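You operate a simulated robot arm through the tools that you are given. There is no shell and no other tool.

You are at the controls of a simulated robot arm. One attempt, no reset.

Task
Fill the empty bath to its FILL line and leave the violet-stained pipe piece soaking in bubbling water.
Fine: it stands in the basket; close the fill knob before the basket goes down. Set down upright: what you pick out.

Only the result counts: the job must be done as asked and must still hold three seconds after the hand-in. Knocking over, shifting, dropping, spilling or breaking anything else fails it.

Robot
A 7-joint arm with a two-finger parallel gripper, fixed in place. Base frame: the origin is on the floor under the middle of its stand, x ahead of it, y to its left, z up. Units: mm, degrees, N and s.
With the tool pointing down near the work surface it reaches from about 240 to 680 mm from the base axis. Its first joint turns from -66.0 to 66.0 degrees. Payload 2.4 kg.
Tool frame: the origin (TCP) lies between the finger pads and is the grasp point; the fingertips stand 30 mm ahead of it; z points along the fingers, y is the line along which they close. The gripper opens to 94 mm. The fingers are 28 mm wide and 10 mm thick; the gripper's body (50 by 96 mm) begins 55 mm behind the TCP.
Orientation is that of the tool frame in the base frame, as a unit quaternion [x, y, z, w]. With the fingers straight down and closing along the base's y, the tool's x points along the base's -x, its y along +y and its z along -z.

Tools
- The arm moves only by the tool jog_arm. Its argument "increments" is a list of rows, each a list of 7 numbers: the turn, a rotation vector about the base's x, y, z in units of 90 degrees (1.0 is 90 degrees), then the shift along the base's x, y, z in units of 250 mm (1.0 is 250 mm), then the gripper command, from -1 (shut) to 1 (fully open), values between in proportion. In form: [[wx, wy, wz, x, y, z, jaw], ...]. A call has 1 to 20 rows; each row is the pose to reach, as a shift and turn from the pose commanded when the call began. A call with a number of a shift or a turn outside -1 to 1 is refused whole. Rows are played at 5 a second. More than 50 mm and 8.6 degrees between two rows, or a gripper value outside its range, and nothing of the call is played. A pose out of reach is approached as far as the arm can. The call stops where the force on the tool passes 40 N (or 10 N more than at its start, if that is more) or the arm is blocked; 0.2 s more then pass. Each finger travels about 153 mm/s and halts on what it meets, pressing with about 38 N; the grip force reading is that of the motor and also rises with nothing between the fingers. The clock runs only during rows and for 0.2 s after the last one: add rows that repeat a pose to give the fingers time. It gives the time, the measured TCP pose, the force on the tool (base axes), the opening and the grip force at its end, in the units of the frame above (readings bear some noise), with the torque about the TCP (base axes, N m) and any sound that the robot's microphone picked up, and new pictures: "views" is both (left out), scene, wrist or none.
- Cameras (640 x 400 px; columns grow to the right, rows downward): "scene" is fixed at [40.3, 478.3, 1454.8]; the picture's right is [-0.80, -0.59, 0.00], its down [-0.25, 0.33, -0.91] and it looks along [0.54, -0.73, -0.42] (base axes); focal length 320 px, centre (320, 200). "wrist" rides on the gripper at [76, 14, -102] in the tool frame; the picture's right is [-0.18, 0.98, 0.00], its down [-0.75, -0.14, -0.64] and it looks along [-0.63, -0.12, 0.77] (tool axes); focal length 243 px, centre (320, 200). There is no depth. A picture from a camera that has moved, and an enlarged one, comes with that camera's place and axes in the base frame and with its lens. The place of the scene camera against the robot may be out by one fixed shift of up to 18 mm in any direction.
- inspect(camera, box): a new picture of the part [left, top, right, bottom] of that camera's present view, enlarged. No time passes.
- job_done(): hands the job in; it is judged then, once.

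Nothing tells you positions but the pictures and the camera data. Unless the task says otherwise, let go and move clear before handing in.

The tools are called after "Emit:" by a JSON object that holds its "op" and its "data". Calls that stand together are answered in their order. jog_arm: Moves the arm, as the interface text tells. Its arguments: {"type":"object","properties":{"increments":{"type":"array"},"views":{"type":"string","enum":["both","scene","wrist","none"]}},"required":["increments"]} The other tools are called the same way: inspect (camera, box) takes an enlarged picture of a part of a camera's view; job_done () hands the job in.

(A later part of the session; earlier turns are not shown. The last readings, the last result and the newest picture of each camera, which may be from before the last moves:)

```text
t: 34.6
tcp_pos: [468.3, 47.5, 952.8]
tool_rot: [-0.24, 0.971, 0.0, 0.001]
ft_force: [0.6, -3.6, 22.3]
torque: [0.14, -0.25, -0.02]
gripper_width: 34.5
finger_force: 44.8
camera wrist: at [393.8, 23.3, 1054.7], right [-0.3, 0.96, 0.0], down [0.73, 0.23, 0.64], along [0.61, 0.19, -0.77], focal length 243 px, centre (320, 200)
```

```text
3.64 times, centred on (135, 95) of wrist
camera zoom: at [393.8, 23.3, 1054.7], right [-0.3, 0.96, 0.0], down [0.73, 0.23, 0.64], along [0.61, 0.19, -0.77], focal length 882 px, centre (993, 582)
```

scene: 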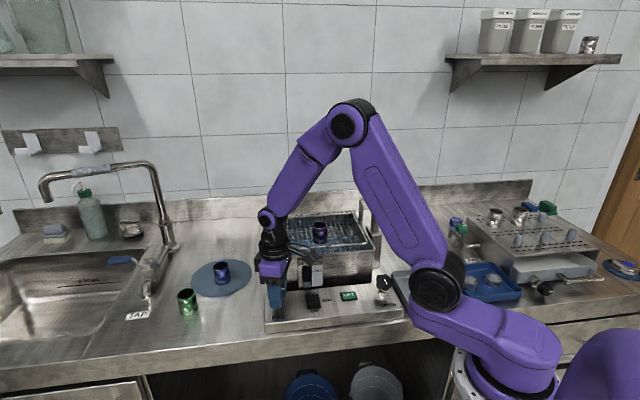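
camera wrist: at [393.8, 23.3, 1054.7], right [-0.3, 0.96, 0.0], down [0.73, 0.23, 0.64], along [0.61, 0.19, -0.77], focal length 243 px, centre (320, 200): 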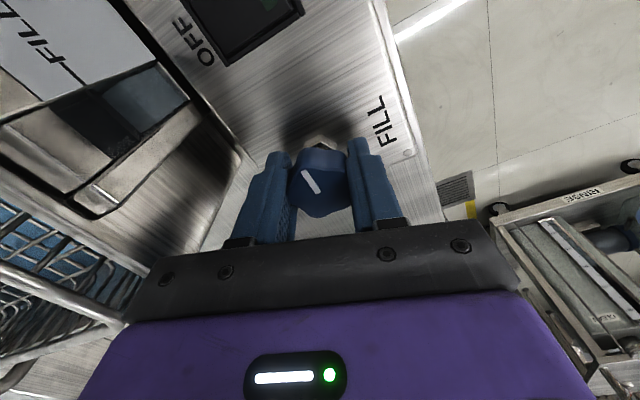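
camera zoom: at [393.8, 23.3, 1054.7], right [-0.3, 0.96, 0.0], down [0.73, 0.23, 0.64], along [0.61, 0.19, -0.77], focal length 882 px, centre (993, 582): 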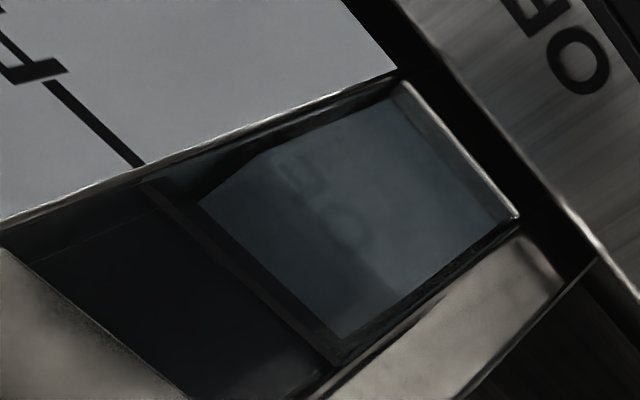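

The level is at about 61%, rising around 21 px/s in this zoom with 93 px to go. I'll hold 2.6 s, then close in on the line.

Emit:
{"op": "jog_arm", "data": {"increments": [[0, 0, 0, 0, 0, 0.001, -1], [0, 0, 0, 0, 0, 0.001, -1], [0, 0, 0, 0, 0, 0.001, -1], [0, 0, 0, 0, 0, 0.001, -1], [0, 0, 0, 0, 0, 0.001, -1], [0, 0, 0, 0, 0, 0.001, -1], [0, 0, 0, 0, 0, 0.001, -1], [0, 0, 0, 0, 0, 0.001, -1], [0, 0, 0, 0, 0, 0.001, -1], [0, 0, 0, 0, 0, 0.001, -1], [0, 0, 0, 0, 0, 0.001, -1]], "views": "wrist"}}

Emit:
{"op": "inspect", "data": {"camera": "scene", "box": [304, 266, 318, 290]}}

Emit:
{"op": "inspect", "data": {"camera": "wrist", "box": [60, 40, 210, 150]}}

```text
t: 37.0
tcp_pos: [467.7, 46.7, 953.3]
tool_rot: [-0.24, 0.971, 0.0, 0.001]
ft_force: [1.1, -1.5, 21.8]
torque: [0.17, -0.31, 0.0]
gripper_width: 34.4
finger_force: 45.3
camera wrist: at [393.8, 23.3, 1054.7], right [-0.3, 0.96, 0.0], down [0.73, 0.23, 0.64], along [0.61, 0.19, -0.77], focal length 243 px, centre (320, 200)
```

wrist: 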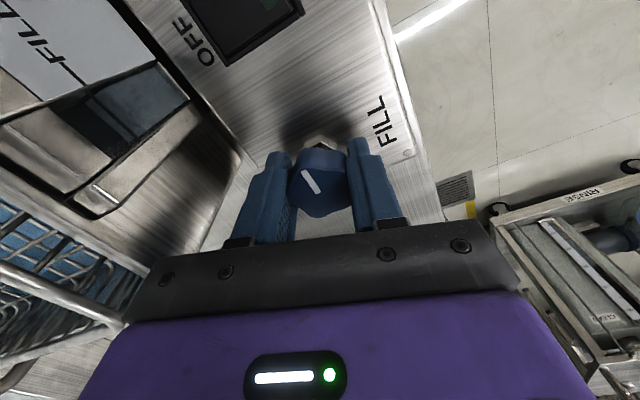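

```text
16.00 times, centred on (311, 278) of scene
camera zoom: at [40.0, 478.2, 1454.8], right [-0.8, -0.59, 0.0], down [-0.25, 0.33, -0.91], along [0.54, -0.73, -0.42], focal length 5115 px, centre (464, -1048)
```

zoom: 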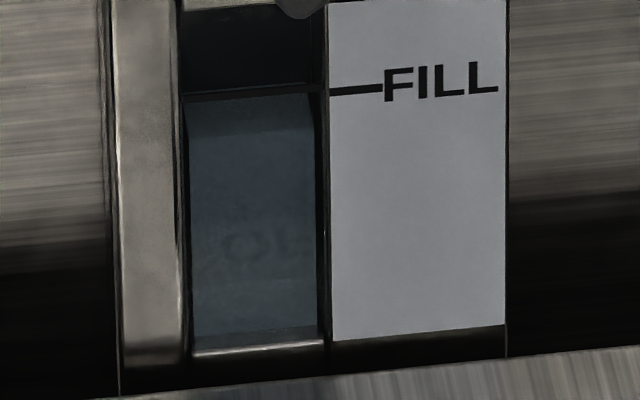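

```text
3.64 times, centred on (135, 95) of wrist
camera zoom: at [393.8, 23.3, 1054.7], right [-0.3, 0.96, 0.0], down [0.73, 0.23, 0.64], along [0.61, 0.19, -0.77], focal length 882 px, centre (993, 582)
```

zoom: 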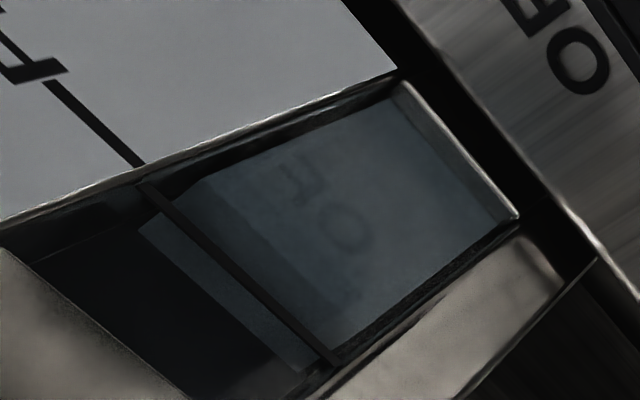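

Emit:
{"op": "inspect", "data": {"camera": "wrist", "box": [90, 70, 160, 140]}}

Emit:
{"op": "inspect", "data": {"camera": "scene", "box": [305, 266, 315, 276]}}

```text
5.71 times, centred on (125, 105) of wrist
camera zoom: at [393.8, 23.3, 1054.7], right [-0.3, 0.96, 0.0], down [0.73, 0.23, 0.64], along [0.61, 0.19, -0.77], focal length 1386 px, centre (1434, 743)
```

zoom: 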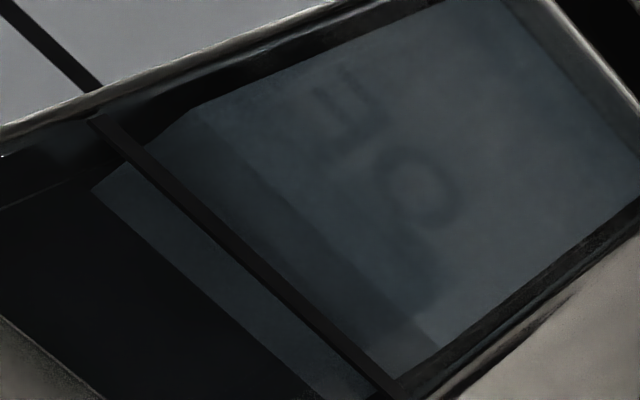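

```text
16.00 times, centred on (310, 271) of scene
camera zoom: at [40.0, 478.2, 1454.8], right [-0.8, -0.59, 0.0], down [-0.25, 0.33, -0.91], along [0.54, -0.73, -0.42], focal length 5115 px, centre (480, -936)
```

zoom: 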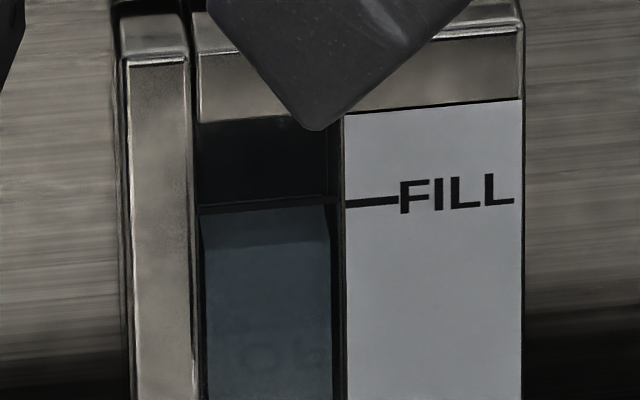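

The water's front edge is still roughly 10 mm below the line once parallax is allowed for. I'll hold just over a second more and then close the knob, leaving a small margin to measure properly.

Emit:
{"op": "jog_arm", "data": {"increments": [[0, 0, 0, 0, 0, 0, -1], [0, 0, 0, 0, 0, 0, -1], [0, 0, 0, 0, 0, 0, -1], [0, 0, 0, 0, 0, 0, -1], [0, 0, 0, 0, 0, 0, -1], [0, 0, -0.09, 0, 0.001, 0, -1], [0, 0, -0.18, 0, 0.002, 0, -1], [0, 0, -0.27, 0, 0.003, 0, -1], [0, 0, -0.36, 0, 0.004, 0, -1], [0, 0, -0.45, 0, 0.004, 0, -1], [0, 0, -0.54, 0, 0.005, 0, -1], [0, 0, -0.63, 0, 0.006, 0, -1], [0, 0, -0.72, 0, 0.007, 0, -1], [0, 0, -0.81, 0, 0.008, 0, -1], [0, 0, -0.9, 0, 0.008, 0, -1], [0, 0, -0.98, 0, 0.008, 0, -1], [0, 0, -1.0, 0, 0.008, 0, -1]], "views": "both"}}

Emit:
{"op": "inspect", "data": {"camera": "scene", "box": [304, 262, 328, 290]}}

Emit:
{"op": "inspect", "data": {"camera": "scene", "box": [260, 220, 360, 320]}}

```text
t: 40.6
tcp_pos: [468.9, 48.8, 954.4]
tool_rot: [0.517, 0.856, 0.0, 0.0]
ft_force: [11.2, -7.8, 5.3]
torque: [-1.13, 0.0, 0.07]
gripper_width: 34.1
finger_force: 44.8
camera wrist: at [445.5, 121.6, 1054.7], right [0.96, 0.29, 0.0], down [0.22, -0.73, 0.64], along [0.19, -0.61, -0.77], focal length 243 px, centre (320, 200)
```

scene: 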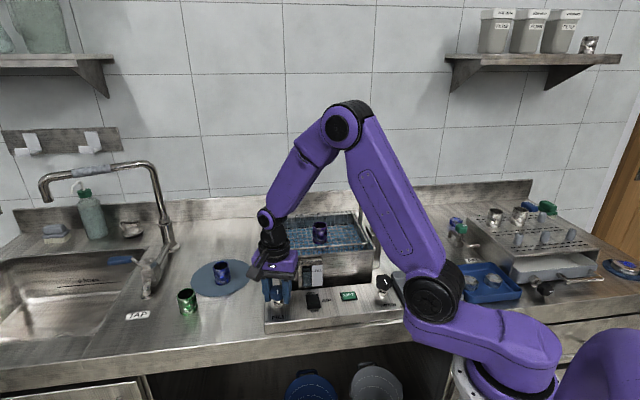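
wrist: 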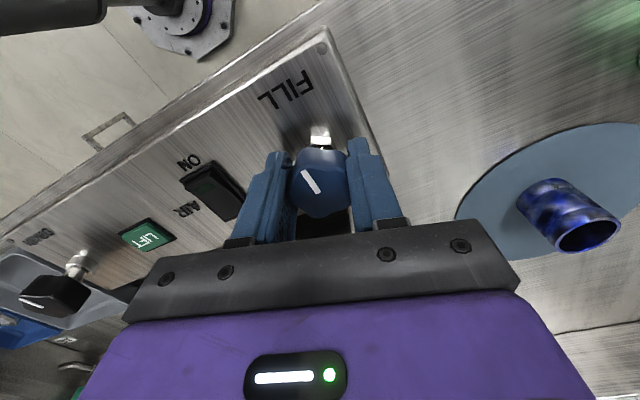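

```text
14.29 times, centred on (316, 276) of scene
camera zoom: at [40.5, 478.1, 1454.8], right [-0.8, -0.59, 0.0], down [-0.25, 0.33, -0.91], along [0.54, -0.73, -0.42], focal length 4567 px, centre (377, -886)
```

zoom: 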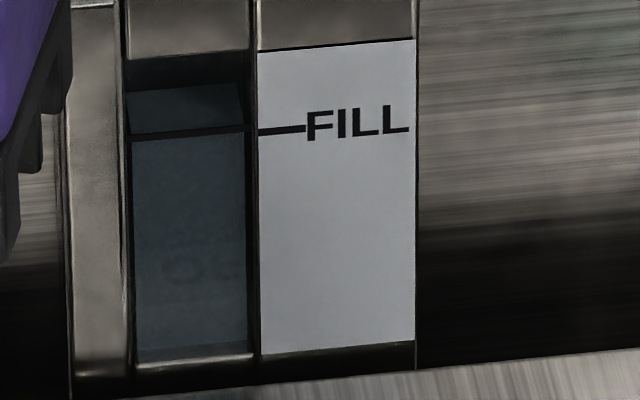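

```text
4.00 times, centred on (310, 270) of scene
camera zoom: at [40.5, 478.1, 1454.8], right [-0.8, -0.59, 0.0], down [-0.25, 0.33, -0.91], along [0.54, -0.73, -0.42], focal length 1279 px, centre (360, -80)
```

zoom: 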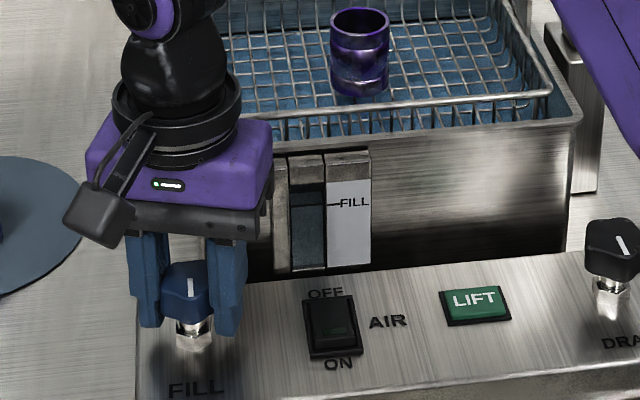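

The knob is back at its closed angle and the water's front edge appears right at the FILL line from this camera. I'll let go, rise, and get a low-angle look at the gauge to confirm without parallax.

Emit:
{"op": "jog_arm", "data": {"increments": [[0, 0, 0, 0, 0, 0, -0.1], [0, 0, 0, 0, 0, 0, 0.3], [0, 0, 0, 0, 0, 0, 0.3], [0, 0, 0, 0, 0, 0.05, 0.3], [0, 0, 0.03, 0, 0, 0.15, 0.3], [0, 0, 0.1, -0.02, -0.02, 0.3, 0.5], [0, 0, 0.191, -0.06, -0.04, 0.4, 0.8], [0, 0, 0.191, -0.06, -0.04, 0.4, 0.8]], "views": "both"}}

Emit:
{"op": "inspect", "data": {"camera": "scene", "box": [304, 262, 328, 290]}}

Emit:
{"op": "inspect", "data": {"camera": "scene", "box": [260, 220, 360, 320]}}

```text
t: 42.4
tcp_pos: [453.1, 38.9, 1053.5]
tool_rot: [0.383, 0.924, 0.0, -0.001]
ft_force: [-0.7, 0.7, 0.5]
torque: [-0.01, -0.04, 0.0]
gripper_width: 84.7
finger_force: 0.1
camera wrist: at [409.1, 101.6, 1155.4], right [0.82, 0.57, 0.0], down [0.43, -0.63, 0.64], along [0.36, -0.53, -0.77], focal length 243 px, centre (320, 200)
```

scene: 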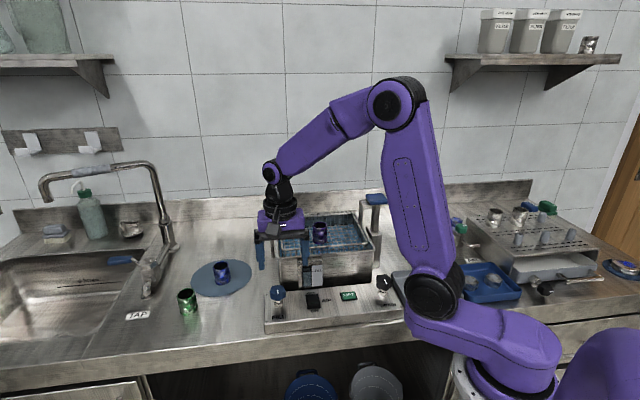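
wrist: 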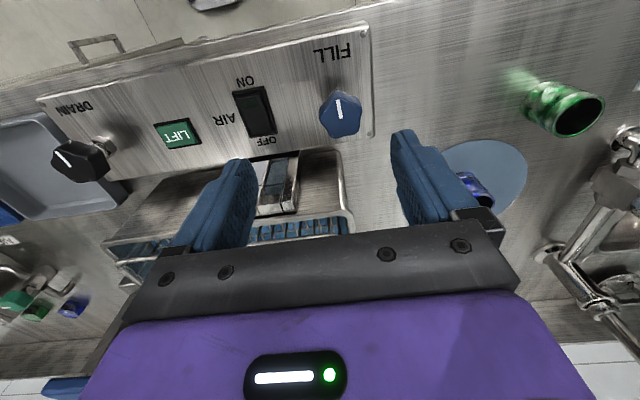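

```text
14.29 times, centred on (316, 276) of scene
camera zoom: at [40.3, 478.3, 1454.8], right [-0.8, -0.59, 0.0], down [-0.25, 0.33, -0.91], along [0.54, -0.73, -0.42], focal length 4567 px, centre (377, -886)
```

zoom: 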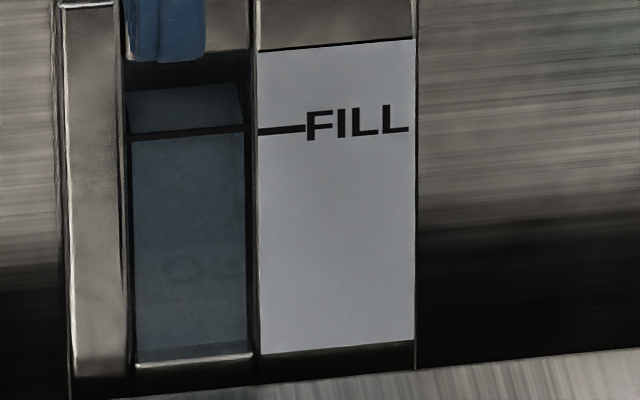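

```text
4.00 times, centred on (310, 270) of scene
camera zoom: at [40.3, 478.3, 1454.8], right [-0.8, -0.59, 0.0], down [-0.25, 0.33, -0.91], along [0.54, -0.73, -0.42], focal length 1279 px, centre (360, -80)
```

zoom: 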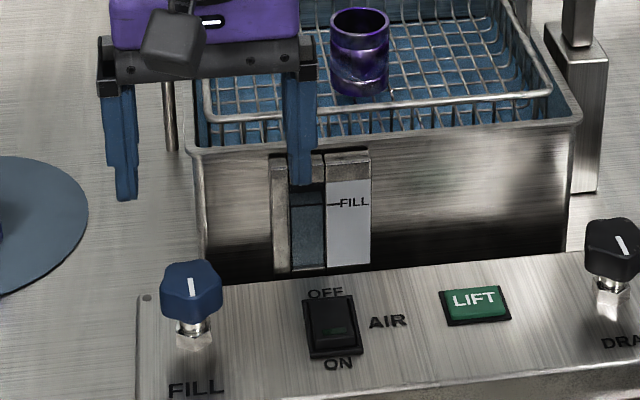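

The level is steady with the valve closed. Checking the gauge through the wrist camera here.

Emit:
{"op": "inspect", "data": {"camera": "wrist", "box": [250, 145, 310, 220]}}

Emit:
{"op": "inspect", "data": {"camera": "scene", "box": [305, 266, 318, 276]}}

```text
5.33 times, centred on (280, 182) of wrist
camera zoom: at [409.1, 101.6, 1155.4], right [0.82, 0.57, 0.0], down [0.43, -0.63, 0.64], along [0.36, -0.53, -0.77], focal length 1294 px, centre (533, 293)
```

zoom: 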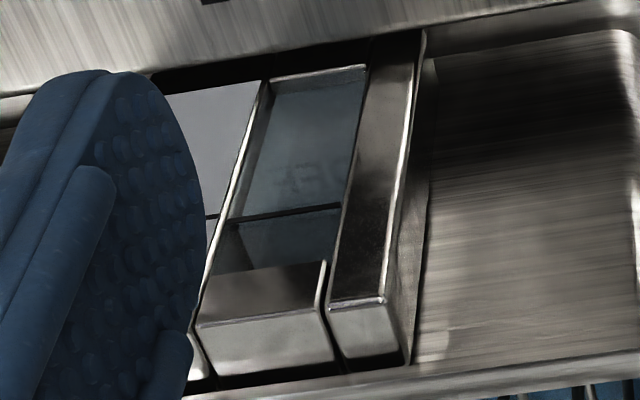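

```text
16.00 times, centred on (312, 271) of scene
camera zoom: at [40.3, 478.3, 1454.8], right [-0.8, -0.59, 0.0], down [-0.25, 0.33, -0.91], along [0.54, -0.73, -0.42], focal length 5115 px, centre (456, -936)
```

zoom: 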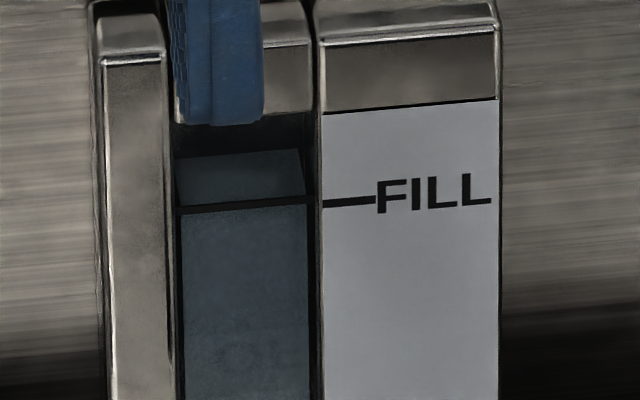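

Emit:
{"op": "inspect", "data": {"camera": "wrist", "box": [266, 160, 296, 200]}}

```text
10.00 times, centred on (281, 180) of wrist
camera zoom: at [409.1, 101.6, 1155.4], right [0.82, 0.57, 0.0], down [0.43, -0.63, 0.64], along [0.36, -0.53, -0.77], focal length 2426 px, centre (710, 400)
```

zoom: 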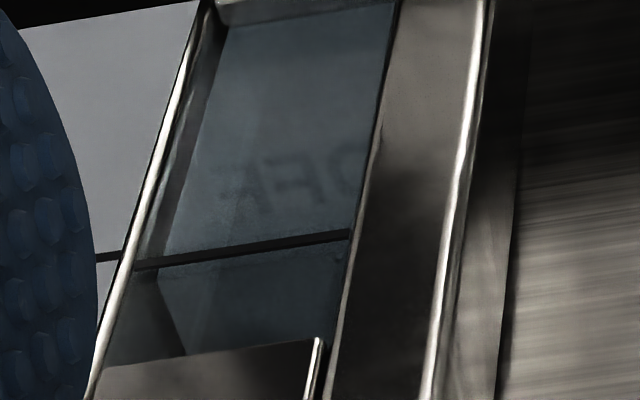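

From both views the front edge sits at the line to within a millimetre or two. I'll take one low-angle look with the tool tilted to remove the parallax.

Emit:
{"op": "jog_arm", "data": {"increments": [[-0.06, -0.06, 0, -0.06, -0.02, 0, 0.8], [-0.12, -0.12, 0, -0.12, -0.04, 0, 0.8], [-0.18, -0.18, 0, -0.18, -0.06, 0, 0.8], [-0.24, -0.24, 0, -0.24, -0.08, -0.03, 0.8], [-0.3, -0.3, 0, -0.3, -0.1, -0.06, 0.8], [-0.314, -0.314, 0, -0.32, -0.1, -0.15, 0.8], [-0.314, -0.314, 0, -0.32, -0.1, -0.2, 0.8], [-0.314, -0.314, 0, -0.32, -0.1, -0.2, 0.8]], "views": "both"}}

```text
t: 44.2
tcp_pos: [372.9, 13.9, 1002.6]
tool_rot: [0.36, 0.868, -0.131, 0.316]
ft_force: [0.6, 0.0, -0.7]
torque: [0.01, 0.02, 0.01]
gripper_width: 84.7
finger_force: 0.1
out of reach, approached as far as the arm can: row 5
camera wrist: at [295.2, 111.4, 1031.6], right [0.79, 0.6, 0.12], down [0.02, -0.22, 0.98], along [0.61, -0.77, -0.18], focal length 243 px, centre (320, 200)
```

scene: 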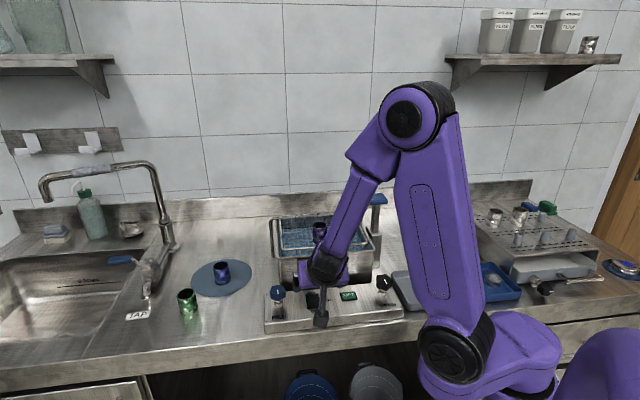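
wrist: 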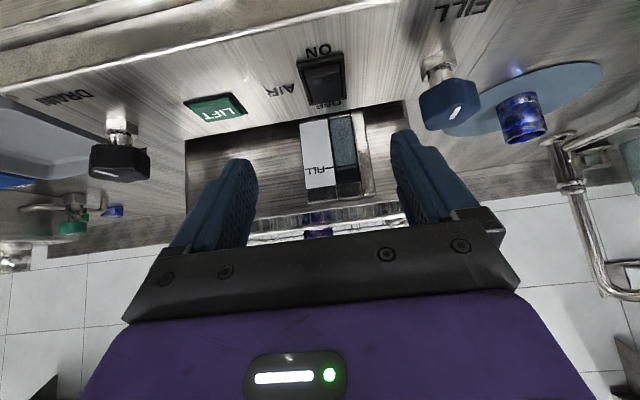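

Emit:
{"op": "inspect", "data": {"camera": "wrist", "box": [320, 140, 375, 185]}}

Emit:
{"op": "inspect", "data": {"camera": "wrist", "box": [290, 100, 390, 215]}}

```text
8.89 times, centred on (348, 162) of wrist
camera zoom: at [295.2, 111.4, 1031.6], right [0.79, 0.6, 0.12], down [0.02, -0.22, 0.98], along [0.61, -0.77, -0.18], focal length 2157 px, centre (76, 533)
```

zoom: 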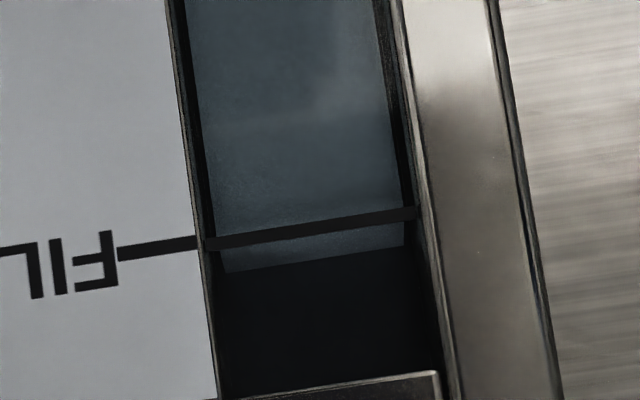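

```text
3.48 times, centred on (340, 158) of wrist
camera zoom: at [295.2, 111.4, 1031.6], right [0.79, 0.6, 0.12], down [0.02, -0.22, 0.98], along [0.61, -0.77, -0.18], focal length 844 px, centre (250, 348)
```

zoom: 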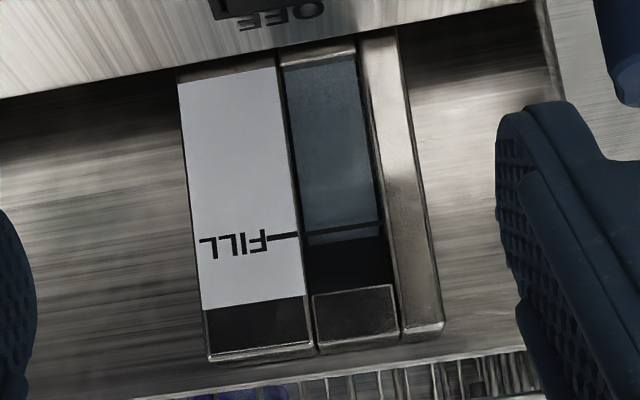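

The low view shows the water within about 1 mm of the FILL line, so the bath is filled. Next I'll untilt, close the fingers and hover over the ON end of the AIR rocker at about (396, 2).

Emit:
{"op": "jog_arm", "data": {"increments": [[0.03, 0.03, 0, 0, 0, 0.1, 0], [0.09, 0.09, 0, 0.01, 0, 0.14, -0.5], [0.15, 0.15, 0, 0.03, -0.01, 0.14, -1], [0.21, 0.21, 0, 0.05, -0.03, 0.14, -1], [0.27, 0.27, 0, 0.08, -0.04, 0.1, -1], [0.314, 0.314, 0, 0.0936, -0.05, 0.05, -1], [0.314, 0.314, 0, 0.0936, -0.05, 0.0, -1], [0.314, 0.314, 0, 0.0936, -0.05, 0.0, -1]], "views": "both"}}

Emit:
{"op": "inspect", "data": {"camera": "wrist", "box": [240, 60, 400, 180]}}

```text
t: 46.0
tcp_pos: [396.6, 1.9, 1003.7]
tool_rot: [0.383, 0.924, 0.0, 0.0]
ft_force: [0.5, -0.9, -0.3]
torque: [0.01, 0.02, 0.01]
gripper_width: 0.0
finger_force: 32.8
camera wrist: at [352.2, 64.6, 1104.2], right [0.83, 0.56, 0.0], down [0.43, -0.63, 0.64], along [0.36, -0.53, -0.77], focal length 243 px, centre (320, 200)
```

scene: 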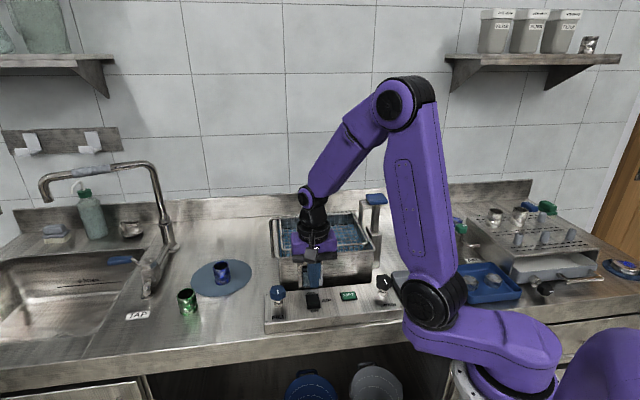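
wrist: 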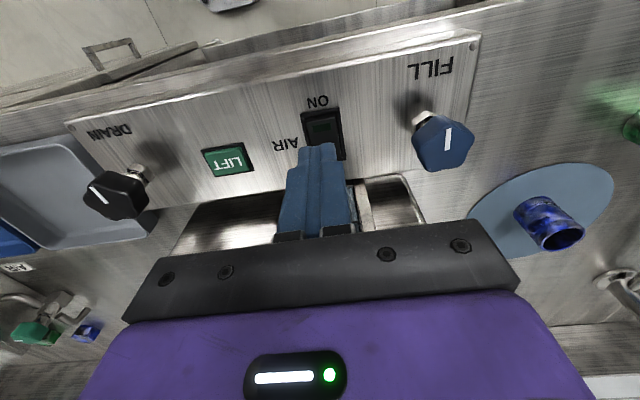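

```text
3.33 times, centred on (320, 120) of wrist
camera zoom: at [352.2, 64.6, 1104.2], right [0.83, 0.56, 0.0], down [0.43, -0.63, 0.64], along [0.36, -0.53, -0.77], focal length 809 px, centre (320, 467)
```

zoom: 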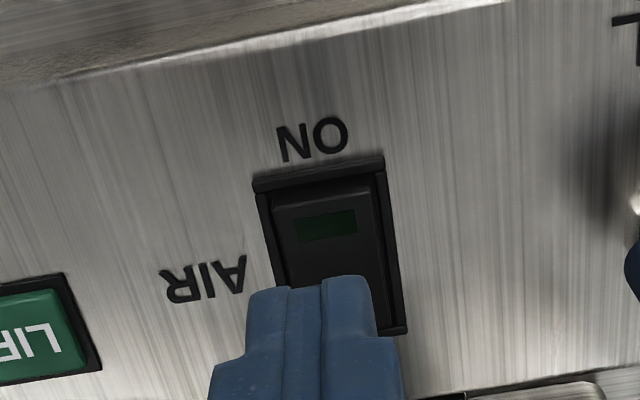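

The fingertip is in line with the ON half of the rocker. Descending gently and pressing.

Emit:
{"op": "jog_arm", "data": {"increments": [[0, 0, 0, 0, 0, -0.1, -1], [0, 0, 0, 0, 0, -0.18, -1], [0, 0, 0, 0, 0, -0.205, -1], [0, 0, 0, 0, 0, -0.215, -1], [0, 0, 0, 0, 0, -0.222, -1], [0, 0, 0, 0, 0, -0.222, -1]], "views": "both"}}

Emit:
{"op": "inspect", "data": {"camera": "wrist", "box": [240, 90, 400, 210]}}

Emit:
{"op": "inspect", "data": {"camera": "scene", "box": [280, 260, 360, 320]}}

```text
t: 47.2
tcp_pos: [395.6, 1.8, 950.4]
tool_rot: [0.383, 0.924, 0.0, 0.0]
ft_force: [-5.4, 1.5, 11.5]
torque: [-0.07, 0.02, -0.11]
gripper_width: 0.1
finger_force: 32.7
heard: click
stopped in row 6: the force on the tool passed its limit at 46 N (the readings are from after the stop); the commanded pose is now the measured one
camera wrist: at [352.1, 64.8, 1050.8], right [0.83, 0.56, 0.0], down [0.43, -0.63, 0.64], along [0.36, -0.53, -0.77], focal length 243 px, centre (320, 200)
```

scene: 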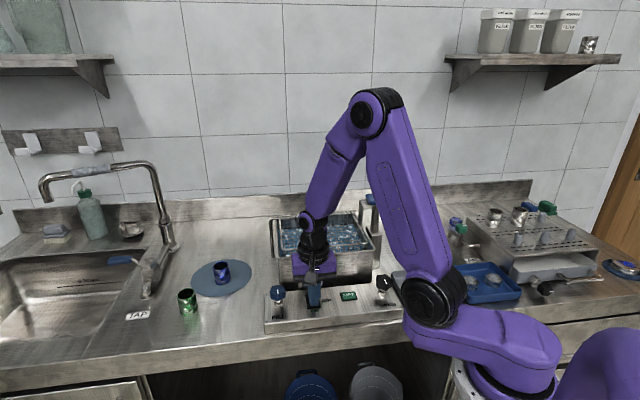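
wrist: 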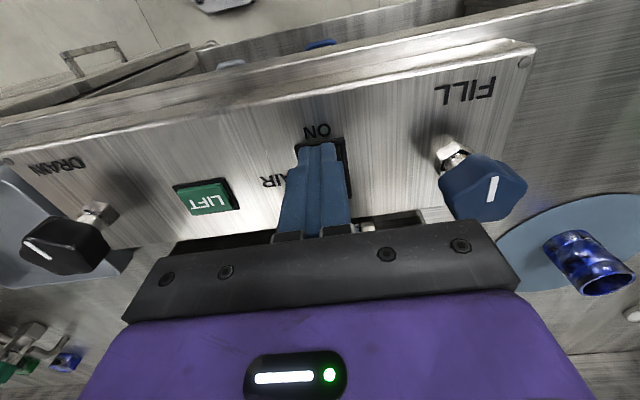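

```text
3.33 times, centred on (320, 150) of wrist
camera zoom: at [352.1, 64.8, 1050.8], right [0.83, 0.56, 0.0], down [0.43, -0.63, 0.64], along [0.36, -0.53, -0.77], focal length 809 px, centre (320, 367)
```

zoom: 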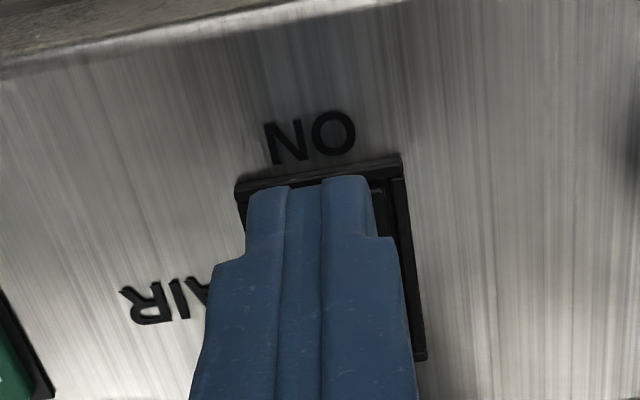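

```text
6.67 times, centred on (320, 290) of scene
camera zoom: at [40.0, 478.3, 1454.8], right [-0.8, -0.59, 0.0], down [-0.25, 0.33, -0.91], along [0.54, -0.73, -0.42], focal length 2131 px, centre (320, -400)
```

zoom: 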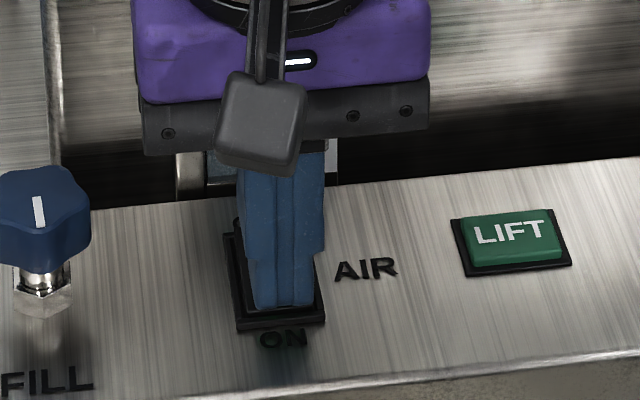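

There was a click and bubbles are showing in the bath. I'll lift away and check the switch lamp.

Emit:
{"op": "jog_arm", "data": {"increments": [[0, 0, 0, 0, 0, 0.05, -1], [0, 0, 0, 0, 0, 0.2, -1], [0, 0, 0, 0, 0, 0.4, -1], [0, 0, 0, 0, 0, 0.6, -1], [0, 0, 0, 0, 0, 0.6, -1]], "views": "both"}}

Emit:
{"op": "inspect", "data": {"camera": "scene", "box": [260, 240, 360, 320]}}

Emit:
{"op": "inspect", "data": {"camera": "scene", "box": [260, 180, 400, 290]}}

Emit:
{"op": "inspect", "data": {"camera": "scene", "box": [304, 262, 328, 290]}}

```text
t: 48.4
tcp_pos: [396.8, 1.6, 1099.5]
tool_rot: [0.382, 0.924, 0.0, 0.0]
ft_force: [-0.4, 0.7, 0.2]
torque: [0.0, -0.02, 0.04]
gripper_width: 0.4
finger_force: 33.1
camera wrist: at [352.9, 64.9, 1200.9], right [0.83, 0.56, 0.0], down [0.43, -0.63, 0.64], along [0.36, -0.53, -0.77], focal length 243 px, centre (320, 200)
```

scene: 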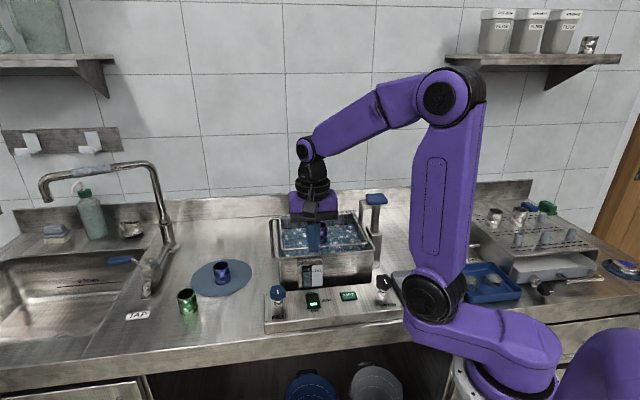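
wrist: 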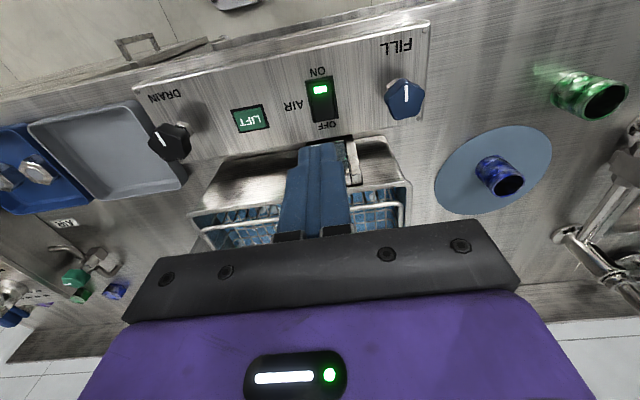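

```text
5.00 times, centred on (310, 280) of scene
camera zoom: at [40.3, 478.3, 1454.8], right [-0.8, -0.59, 0.0], down [-0.25, 0.33, -0.91], along [0.54, -0.73, -0.42], focal length 1599 px, centre (370, -200)
```

zoom: 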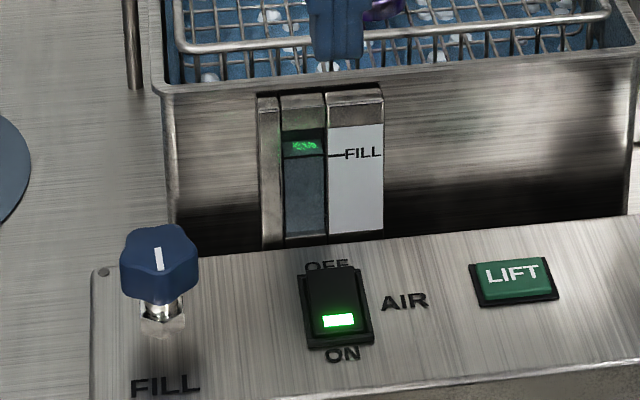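

```text
3.64 times, centred on (330, 235) of scene
camera zoom: at [40.3, 478.3, 1454.8], right [-0.8, -0.59, 0.0], down [-0.25, 0.33, -0.91], along [0.54, -0.73, -0.42], focal length 1163 px, centre (284, 73)
```

zoom: 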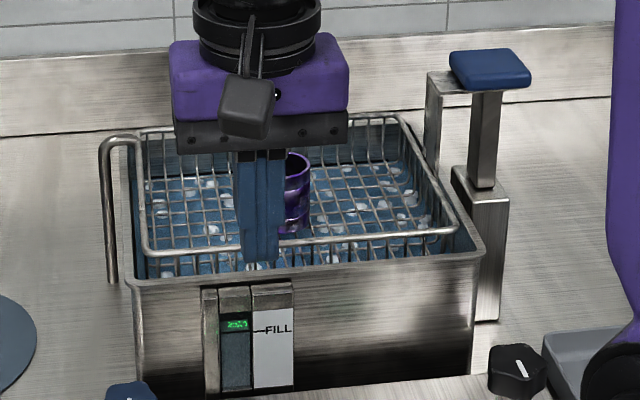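

```text
14.29 times, centred on (316, 276) of scene
camera zoom: at [40.3, 478.3, 1454.8], right [-0.8, -0.59, 0.0], down [-0.25, 0.33, -0.91], along [0.54, -0.73, -0.42], focal length 4567 px, centre (377, -886)
```

zoom: 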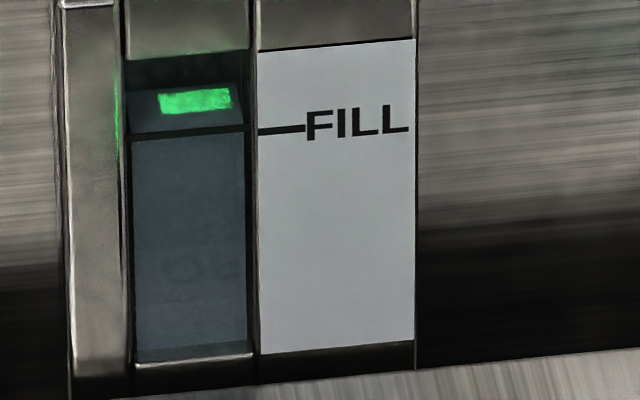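

AIR is on, with its lamp lit and bubbles rising, and the level and knob are as they should be. Now I'll go over to the blue pad on the lift column.

Emit:
{"op": "jog_arm", "data": {"increments": [[0, 0, 0, 0, 0, 0.12, -1], [0, 0, 0, 0, -0.05, 0.28, -1], [0, 0, 0, -0.005, -0.2, 0.32, -1], [0, 0, 0, -0.01, -0.36, 0.32, -1], [0, 0, 0, -0.015, -0.52, 0.32, -1], [0, 0, 0, -0.02, -0.68, 0.32, -1], [0, 0, 0, -0.02, -0.8, 0.32, -1], [0, 0, 0, -0.02, -0.84, 0.32, -1], [0, 0, 0, -0.02, -0.84, 0.32, -1]], "views": "both"}}

Emit:
{"op": "inspect", "data": {"camera": "wrist", "box": [180, 40, 480, 230]}}

```text
t: 50.4
tcp_pos: [391.1, -209.7, 1178.6]
tool_rot: [0.383, 0.924, 0.0, 0.0]
ft_force: [0.3, 0.0, 0.9]
torque: [0.03, 0.0, 0.02]
gripper_width: 0.0
finger_force: 32.9
camera wrist: at [347.5, -145.3, 1280.2], right [0.82, 0.57, 0.0], down [0.43, -0.63, 0.64], along [0.36, -0.53, -0.77], focal length 243 px, centre (320, 200)
```

scene: 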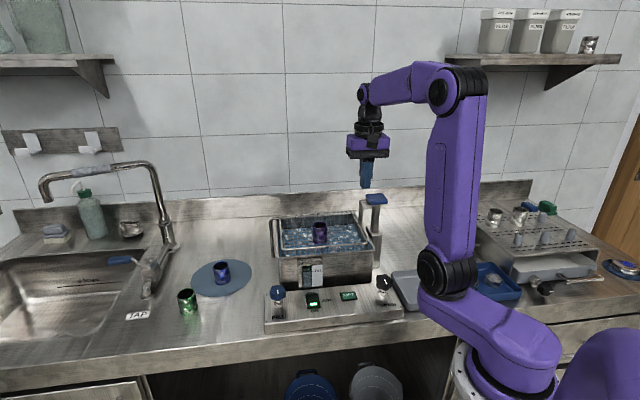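
wrist: 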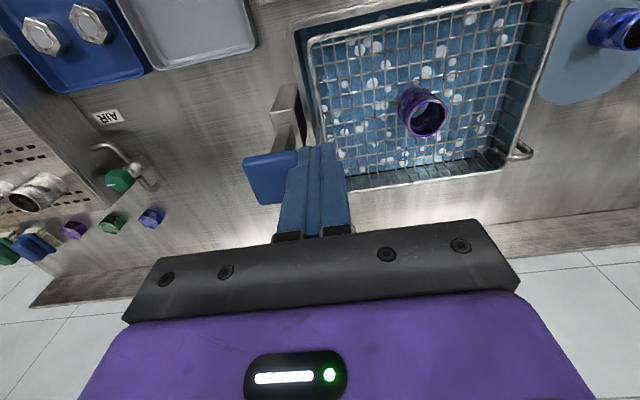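

```text
2.11 times, centred on (330, 135) of wrist
camera zoom: at [347.5, -145.3, 1280.2], right [0.82, 0.57, 0.0], down [0.43, -0.63, 0.64], along [0.36, -0.53, -0.77], focal length 511 px, centre (299, 337)
```

zoom: 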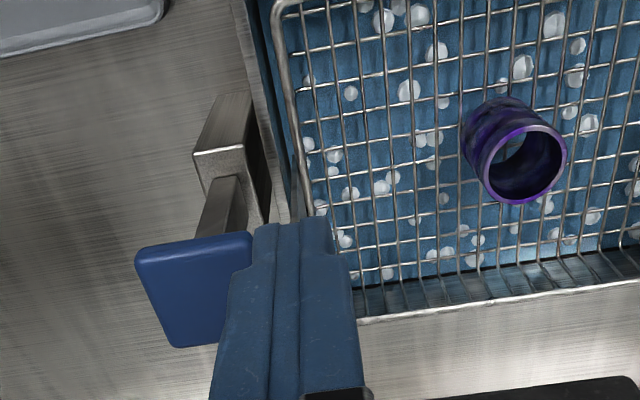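

The pad is about 50 mm square, centred near (389, -276) with its top near z 1095. I'll move over it and come down close.

Emit:
{"op": "jog_arm", "data": {"increments": [[0, 0, 0, -0.005, -0.13, 0, -1], [0, 0, 0, -0.01, -0.26, 0, -1], [0, 0, 0, -0.01, -0.268, 0, -1], [0, 0, 0, -0.01, -0.268, -0.1, -1], [0, 0, 0, -0.01, -0.268, -0.18, -1], [0, 0, 0, -0.01, -0.268, -0.2, -1], [0, 0, 0, -0.01, -0.268, -0.2, -1]], "views": "both"}}

Emit:
{"op": "inspect", "data": {"camera": "wrist", "box": [240, 90, 400, 220]}}

Emit:
{"op": "inspect", "data": {"camera": "scene", "box": [260, 160, 420, 290]}}

```text
t: 52.0
tcp_pos: [389.6, -275.0, 1129.0]
tool_rot: [0.383, 0.924, -0.001, 0.0]
ft_force: [-0.4, 1.0, 5.0]
torque: [0.12, 0.04, -0.03]
gripper_width: 0.0
finger_force: 32.7
camera wrist: at [344.9, -211.9, 1230.5], right [0.83, 0.56, 0.0], down [0.43, -0.63, 0.64], along [0.36, -0.53, -0.77], focal length 243 px, centre (320, 200)
```

scene: 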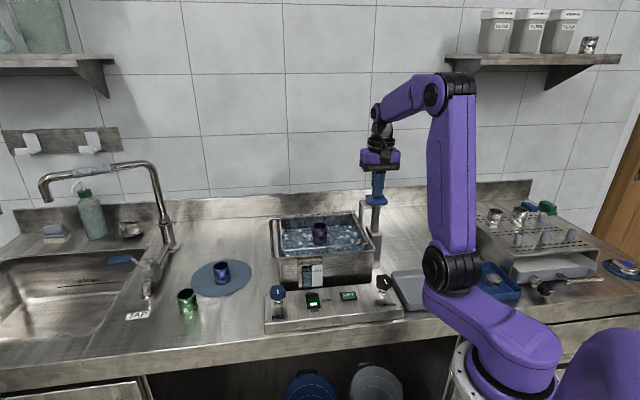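
wrist: 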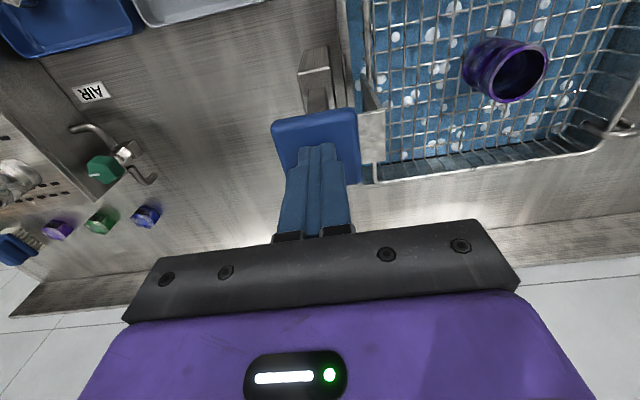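

```text
3.08 times, centred on (320, 155) of wrist
camera zoom: at [344.9, -211.9, 1230.5], right [0.83, 0.56, 0.0], down [0.43, -0.63, 0.64], along [0.36, -0.53, -0.77], focal length 746 px, centre (320, 338)
```

zoom: 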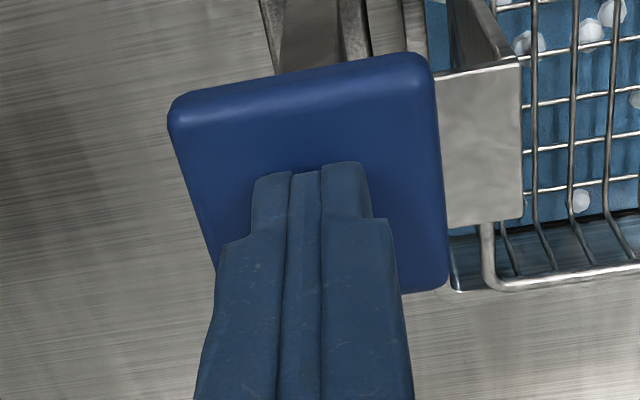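

```text
3.08 times, centred on (340, 225) of scene
camera zoom: at [40.2, 478.3, 1454.8], right [-0.8, -0.59, 0.0], down [-0.25, 0.33, -0.91], along [0.54, -0.73, -0.42], focal length 984 px, centre (258, 123)
```

zoom: 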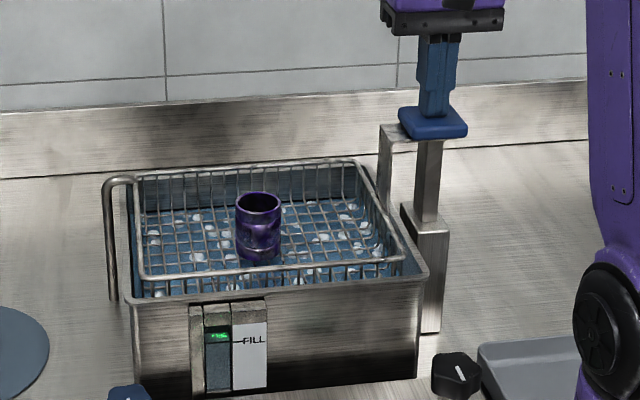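

The fingertips are just touching the pad centre. I'll push it down slowly and watch the force.

Emit:
{"op": "jog_arm", "data": {"increments": [[0, 0, 0, 0, 0, -0.01, -1], [0, 0, 0, 0, 0, -0.02, -1], [0, 0, 0, 0, 0, -0.03, -1], [0, 0, 0, 0, 0, -0.04, -1]], "views": "scene"}}

Emit:
{"op": "inspect", "data": {"camera": "scene", "box": [260, 160, 420, 290]}}

```text
t: 53.0
tcp_pos: [389.0, -275.7, 1118.7]
tool_rot: [0.383, 0.924, 0.001, 0.001]
ft_force: [2.4, 3.1, 4.8]
torque: [0.15, 0.02, -0.05]
gripper_width: 0.0
finger_force: 32.7
```

scene: 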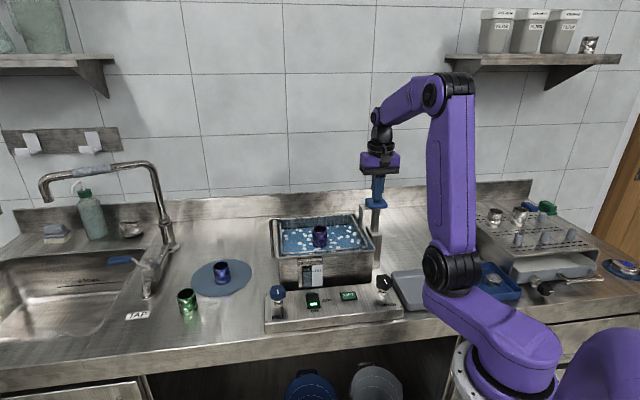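

```text
3.08 times, centred on (340, 225) of scene
camera zoom: at [40.2, 478.4, 1454.7], right [-0.8, -0.59, 0.0], down [-0.25, 0.33, -0.91], along [0.54, -0.73, -0.42], focal length 984 px, centre (258, 123)
```

zoom: 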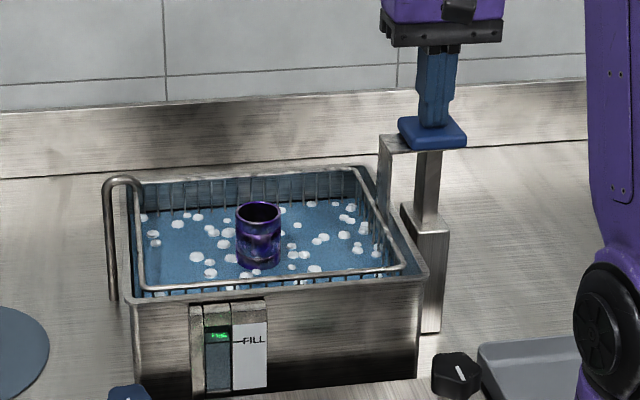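

The basket sinks smoothly with the pad at only about 5 N. Continuing slowly.

Emit:
{"op": "jog_arm", "data": {"increments": [[0, 0, 0, 0, 0, -0.012, -1], [0, 0, 0, 0, 0, -0.024, -1], [0, 0, 0, 0, 0, -0.036, -1], [0, 0, 0, 0, 0, -0.048, -1], [0, 0, 0, 0, 0, -0.06, -1], [0, 0, 0, 0, 0, -0.072, -1], [0, 0, 0, 0, 0, -0.084, -1], [0, 0, 0, 0, 0, -0.096, -1], [0, 0, 0, 0, 0, -0.108, -1], [0, 0, 0, 0, 0, -0.12, -1]], "views": "scene"}}

Emit:
{"op": "inspect", "data": {"camera": "scene", "box": [260, 160, 420, 290]}}

```text
t: 55.2
tcp_pos: [389.2, -276.1, 1090.0]
tool_rot: [0.383, 0.924, -0.001, 0.001]
ft_force: [0.8, 2.1, 6.5]
torque: [0.16, 0.06, -0.01]
gripper_width: 0.2
finger_force: 33.5
```

scene: 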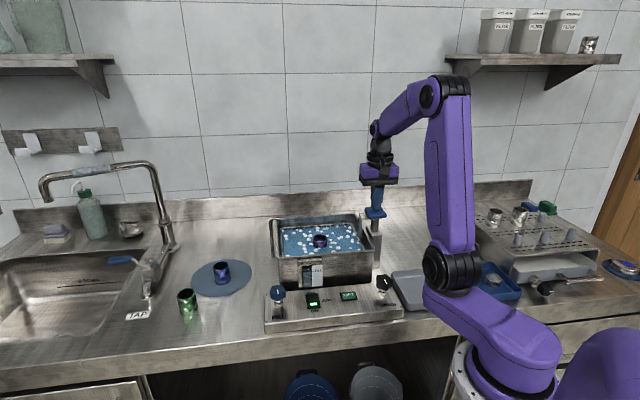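

```text
3.08 times, centred on (340, 225) of scene
camera zoom: at [40.2, 478.4, 1454.7], right [-0.8, -0.59, 0.0], down [-0.25, 0.33, -0.91], along [0.54, -0.73, -0.42], focal length 984 px, centre (258, 123)
```

zoom: 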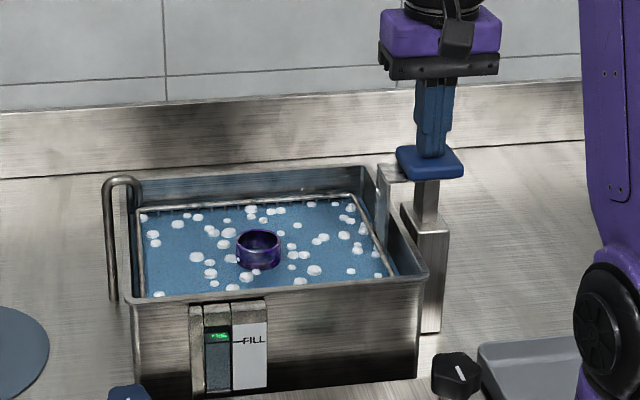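

Going well; the piece is about two-thirds under. Continuing down until the lift stops or latches.

Emit:
{"op": "jog_arm", "data": {"increments": [[0, 0, 0, 0, 0, -0.012, -1], [0, 0, 0, 0, 0, -0.024, -1], [0, 0, 0, 0, 0, -0.036, -1], [0, 0, 0, 0, 0, -0.048, -1], [0, 0, 0, 0, 0, -0.06, -1], [0, 0, 0, 0, 0, -0.072, -1], [0, 0, 0, 0, 0, -0.084, -1], [0, 0, 0, 0, 0, -0.096, -1]], "views": "scene"}}

Emit:
{"op": "inspect", "data": {"camera": "scene", "box": [260, 160, 420, 290]}}

```text
t: 57.0
tcp_pos: [389.1, -275.6, 1064.6]
tool_rot: [0.383, 0.924, -0.001, 0.0]
ft_force: [-2.1, -0.1, 7.4]
torque: [0.02, 0.15, 0.03]
gripper_width: 0.0
finger_force: 33.2
```

scene: 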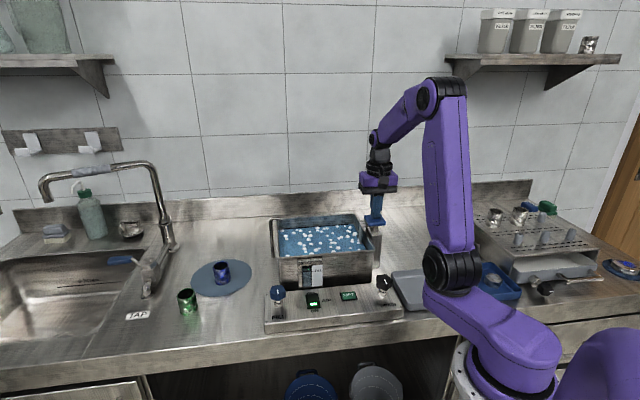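

```text
3.08 times, centred on (340, 225) of scene
camera zoom: at [40.1, 478.3, 1454.8], right [-0.8, -0.59, 0.0], down [-0.25, 0.33, -0.91], along [0.54, -0.73, -0.42], focal length 984 px, centre (258, 123)
```

zoom: 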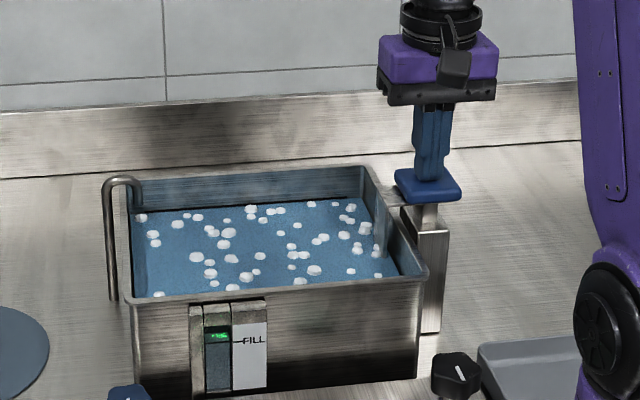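

The piece is now under water, with no latch click yet. I'll keep pushing gently.

Emit:
{"op": "jog_arm", "data": {"increments": [[0, 0, 0, 0, 0, -0.01, -1], [0, 0, 0, 0, 0, -0.02, -1], [0, 0, 0, 0, 0, -0.03, -1], [0, 0, 0, 0, 0, -0.04, -1], [0, 0, 0, 0, 0, -0.05, -1], [0, 0, 0, 0, 0, -0.06, -1], [0, 0, 0, 0, 0, -0.07, -1]], "views": "scene"}}

Emit:
{"op": "inspect", "data": {"camera": "scene", "box": [260, 160, 420, 290]}}

```text
t: 58.3
tcp_pos: [389.6, -275.9, 1056.2]
tool_rot: [0.382, 0.924, -0.001, 0.001]
ft_force: [-5.0, 4.1, 12.3]
torque: [0.2, 0.26, 0.03]
gripper_width: 0.1
finger_force: 32.7
stopped in row 6: the force on the tool passed its limit at 45 N (the readings are from after the stop); the commanded pose is now the measured one
```

scene: 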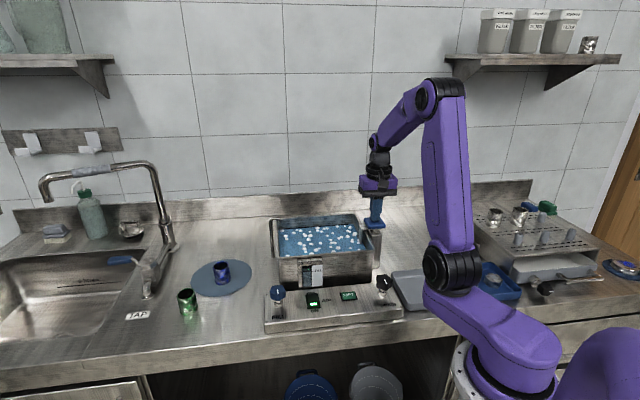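

```text
3.08 times, centred on (340, 225) of scene
camera zoom: at [40.0, 478.5, 1454.7], right [-0.8, -0.59, 0.0], down [-0.25, 0.33, -0.91], along [0.54, -0.73, -0.42], focal length 984 px, centre (258, 123)
```

zoom: 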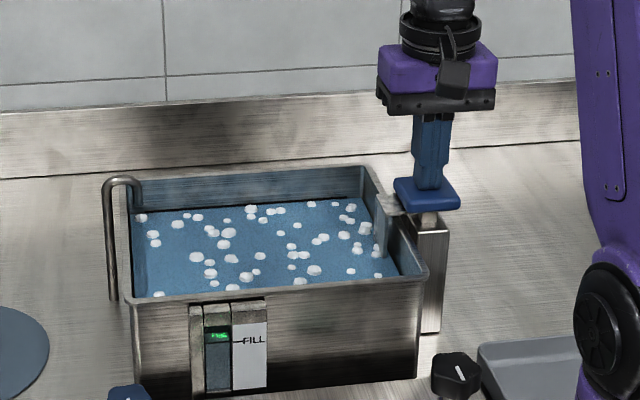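

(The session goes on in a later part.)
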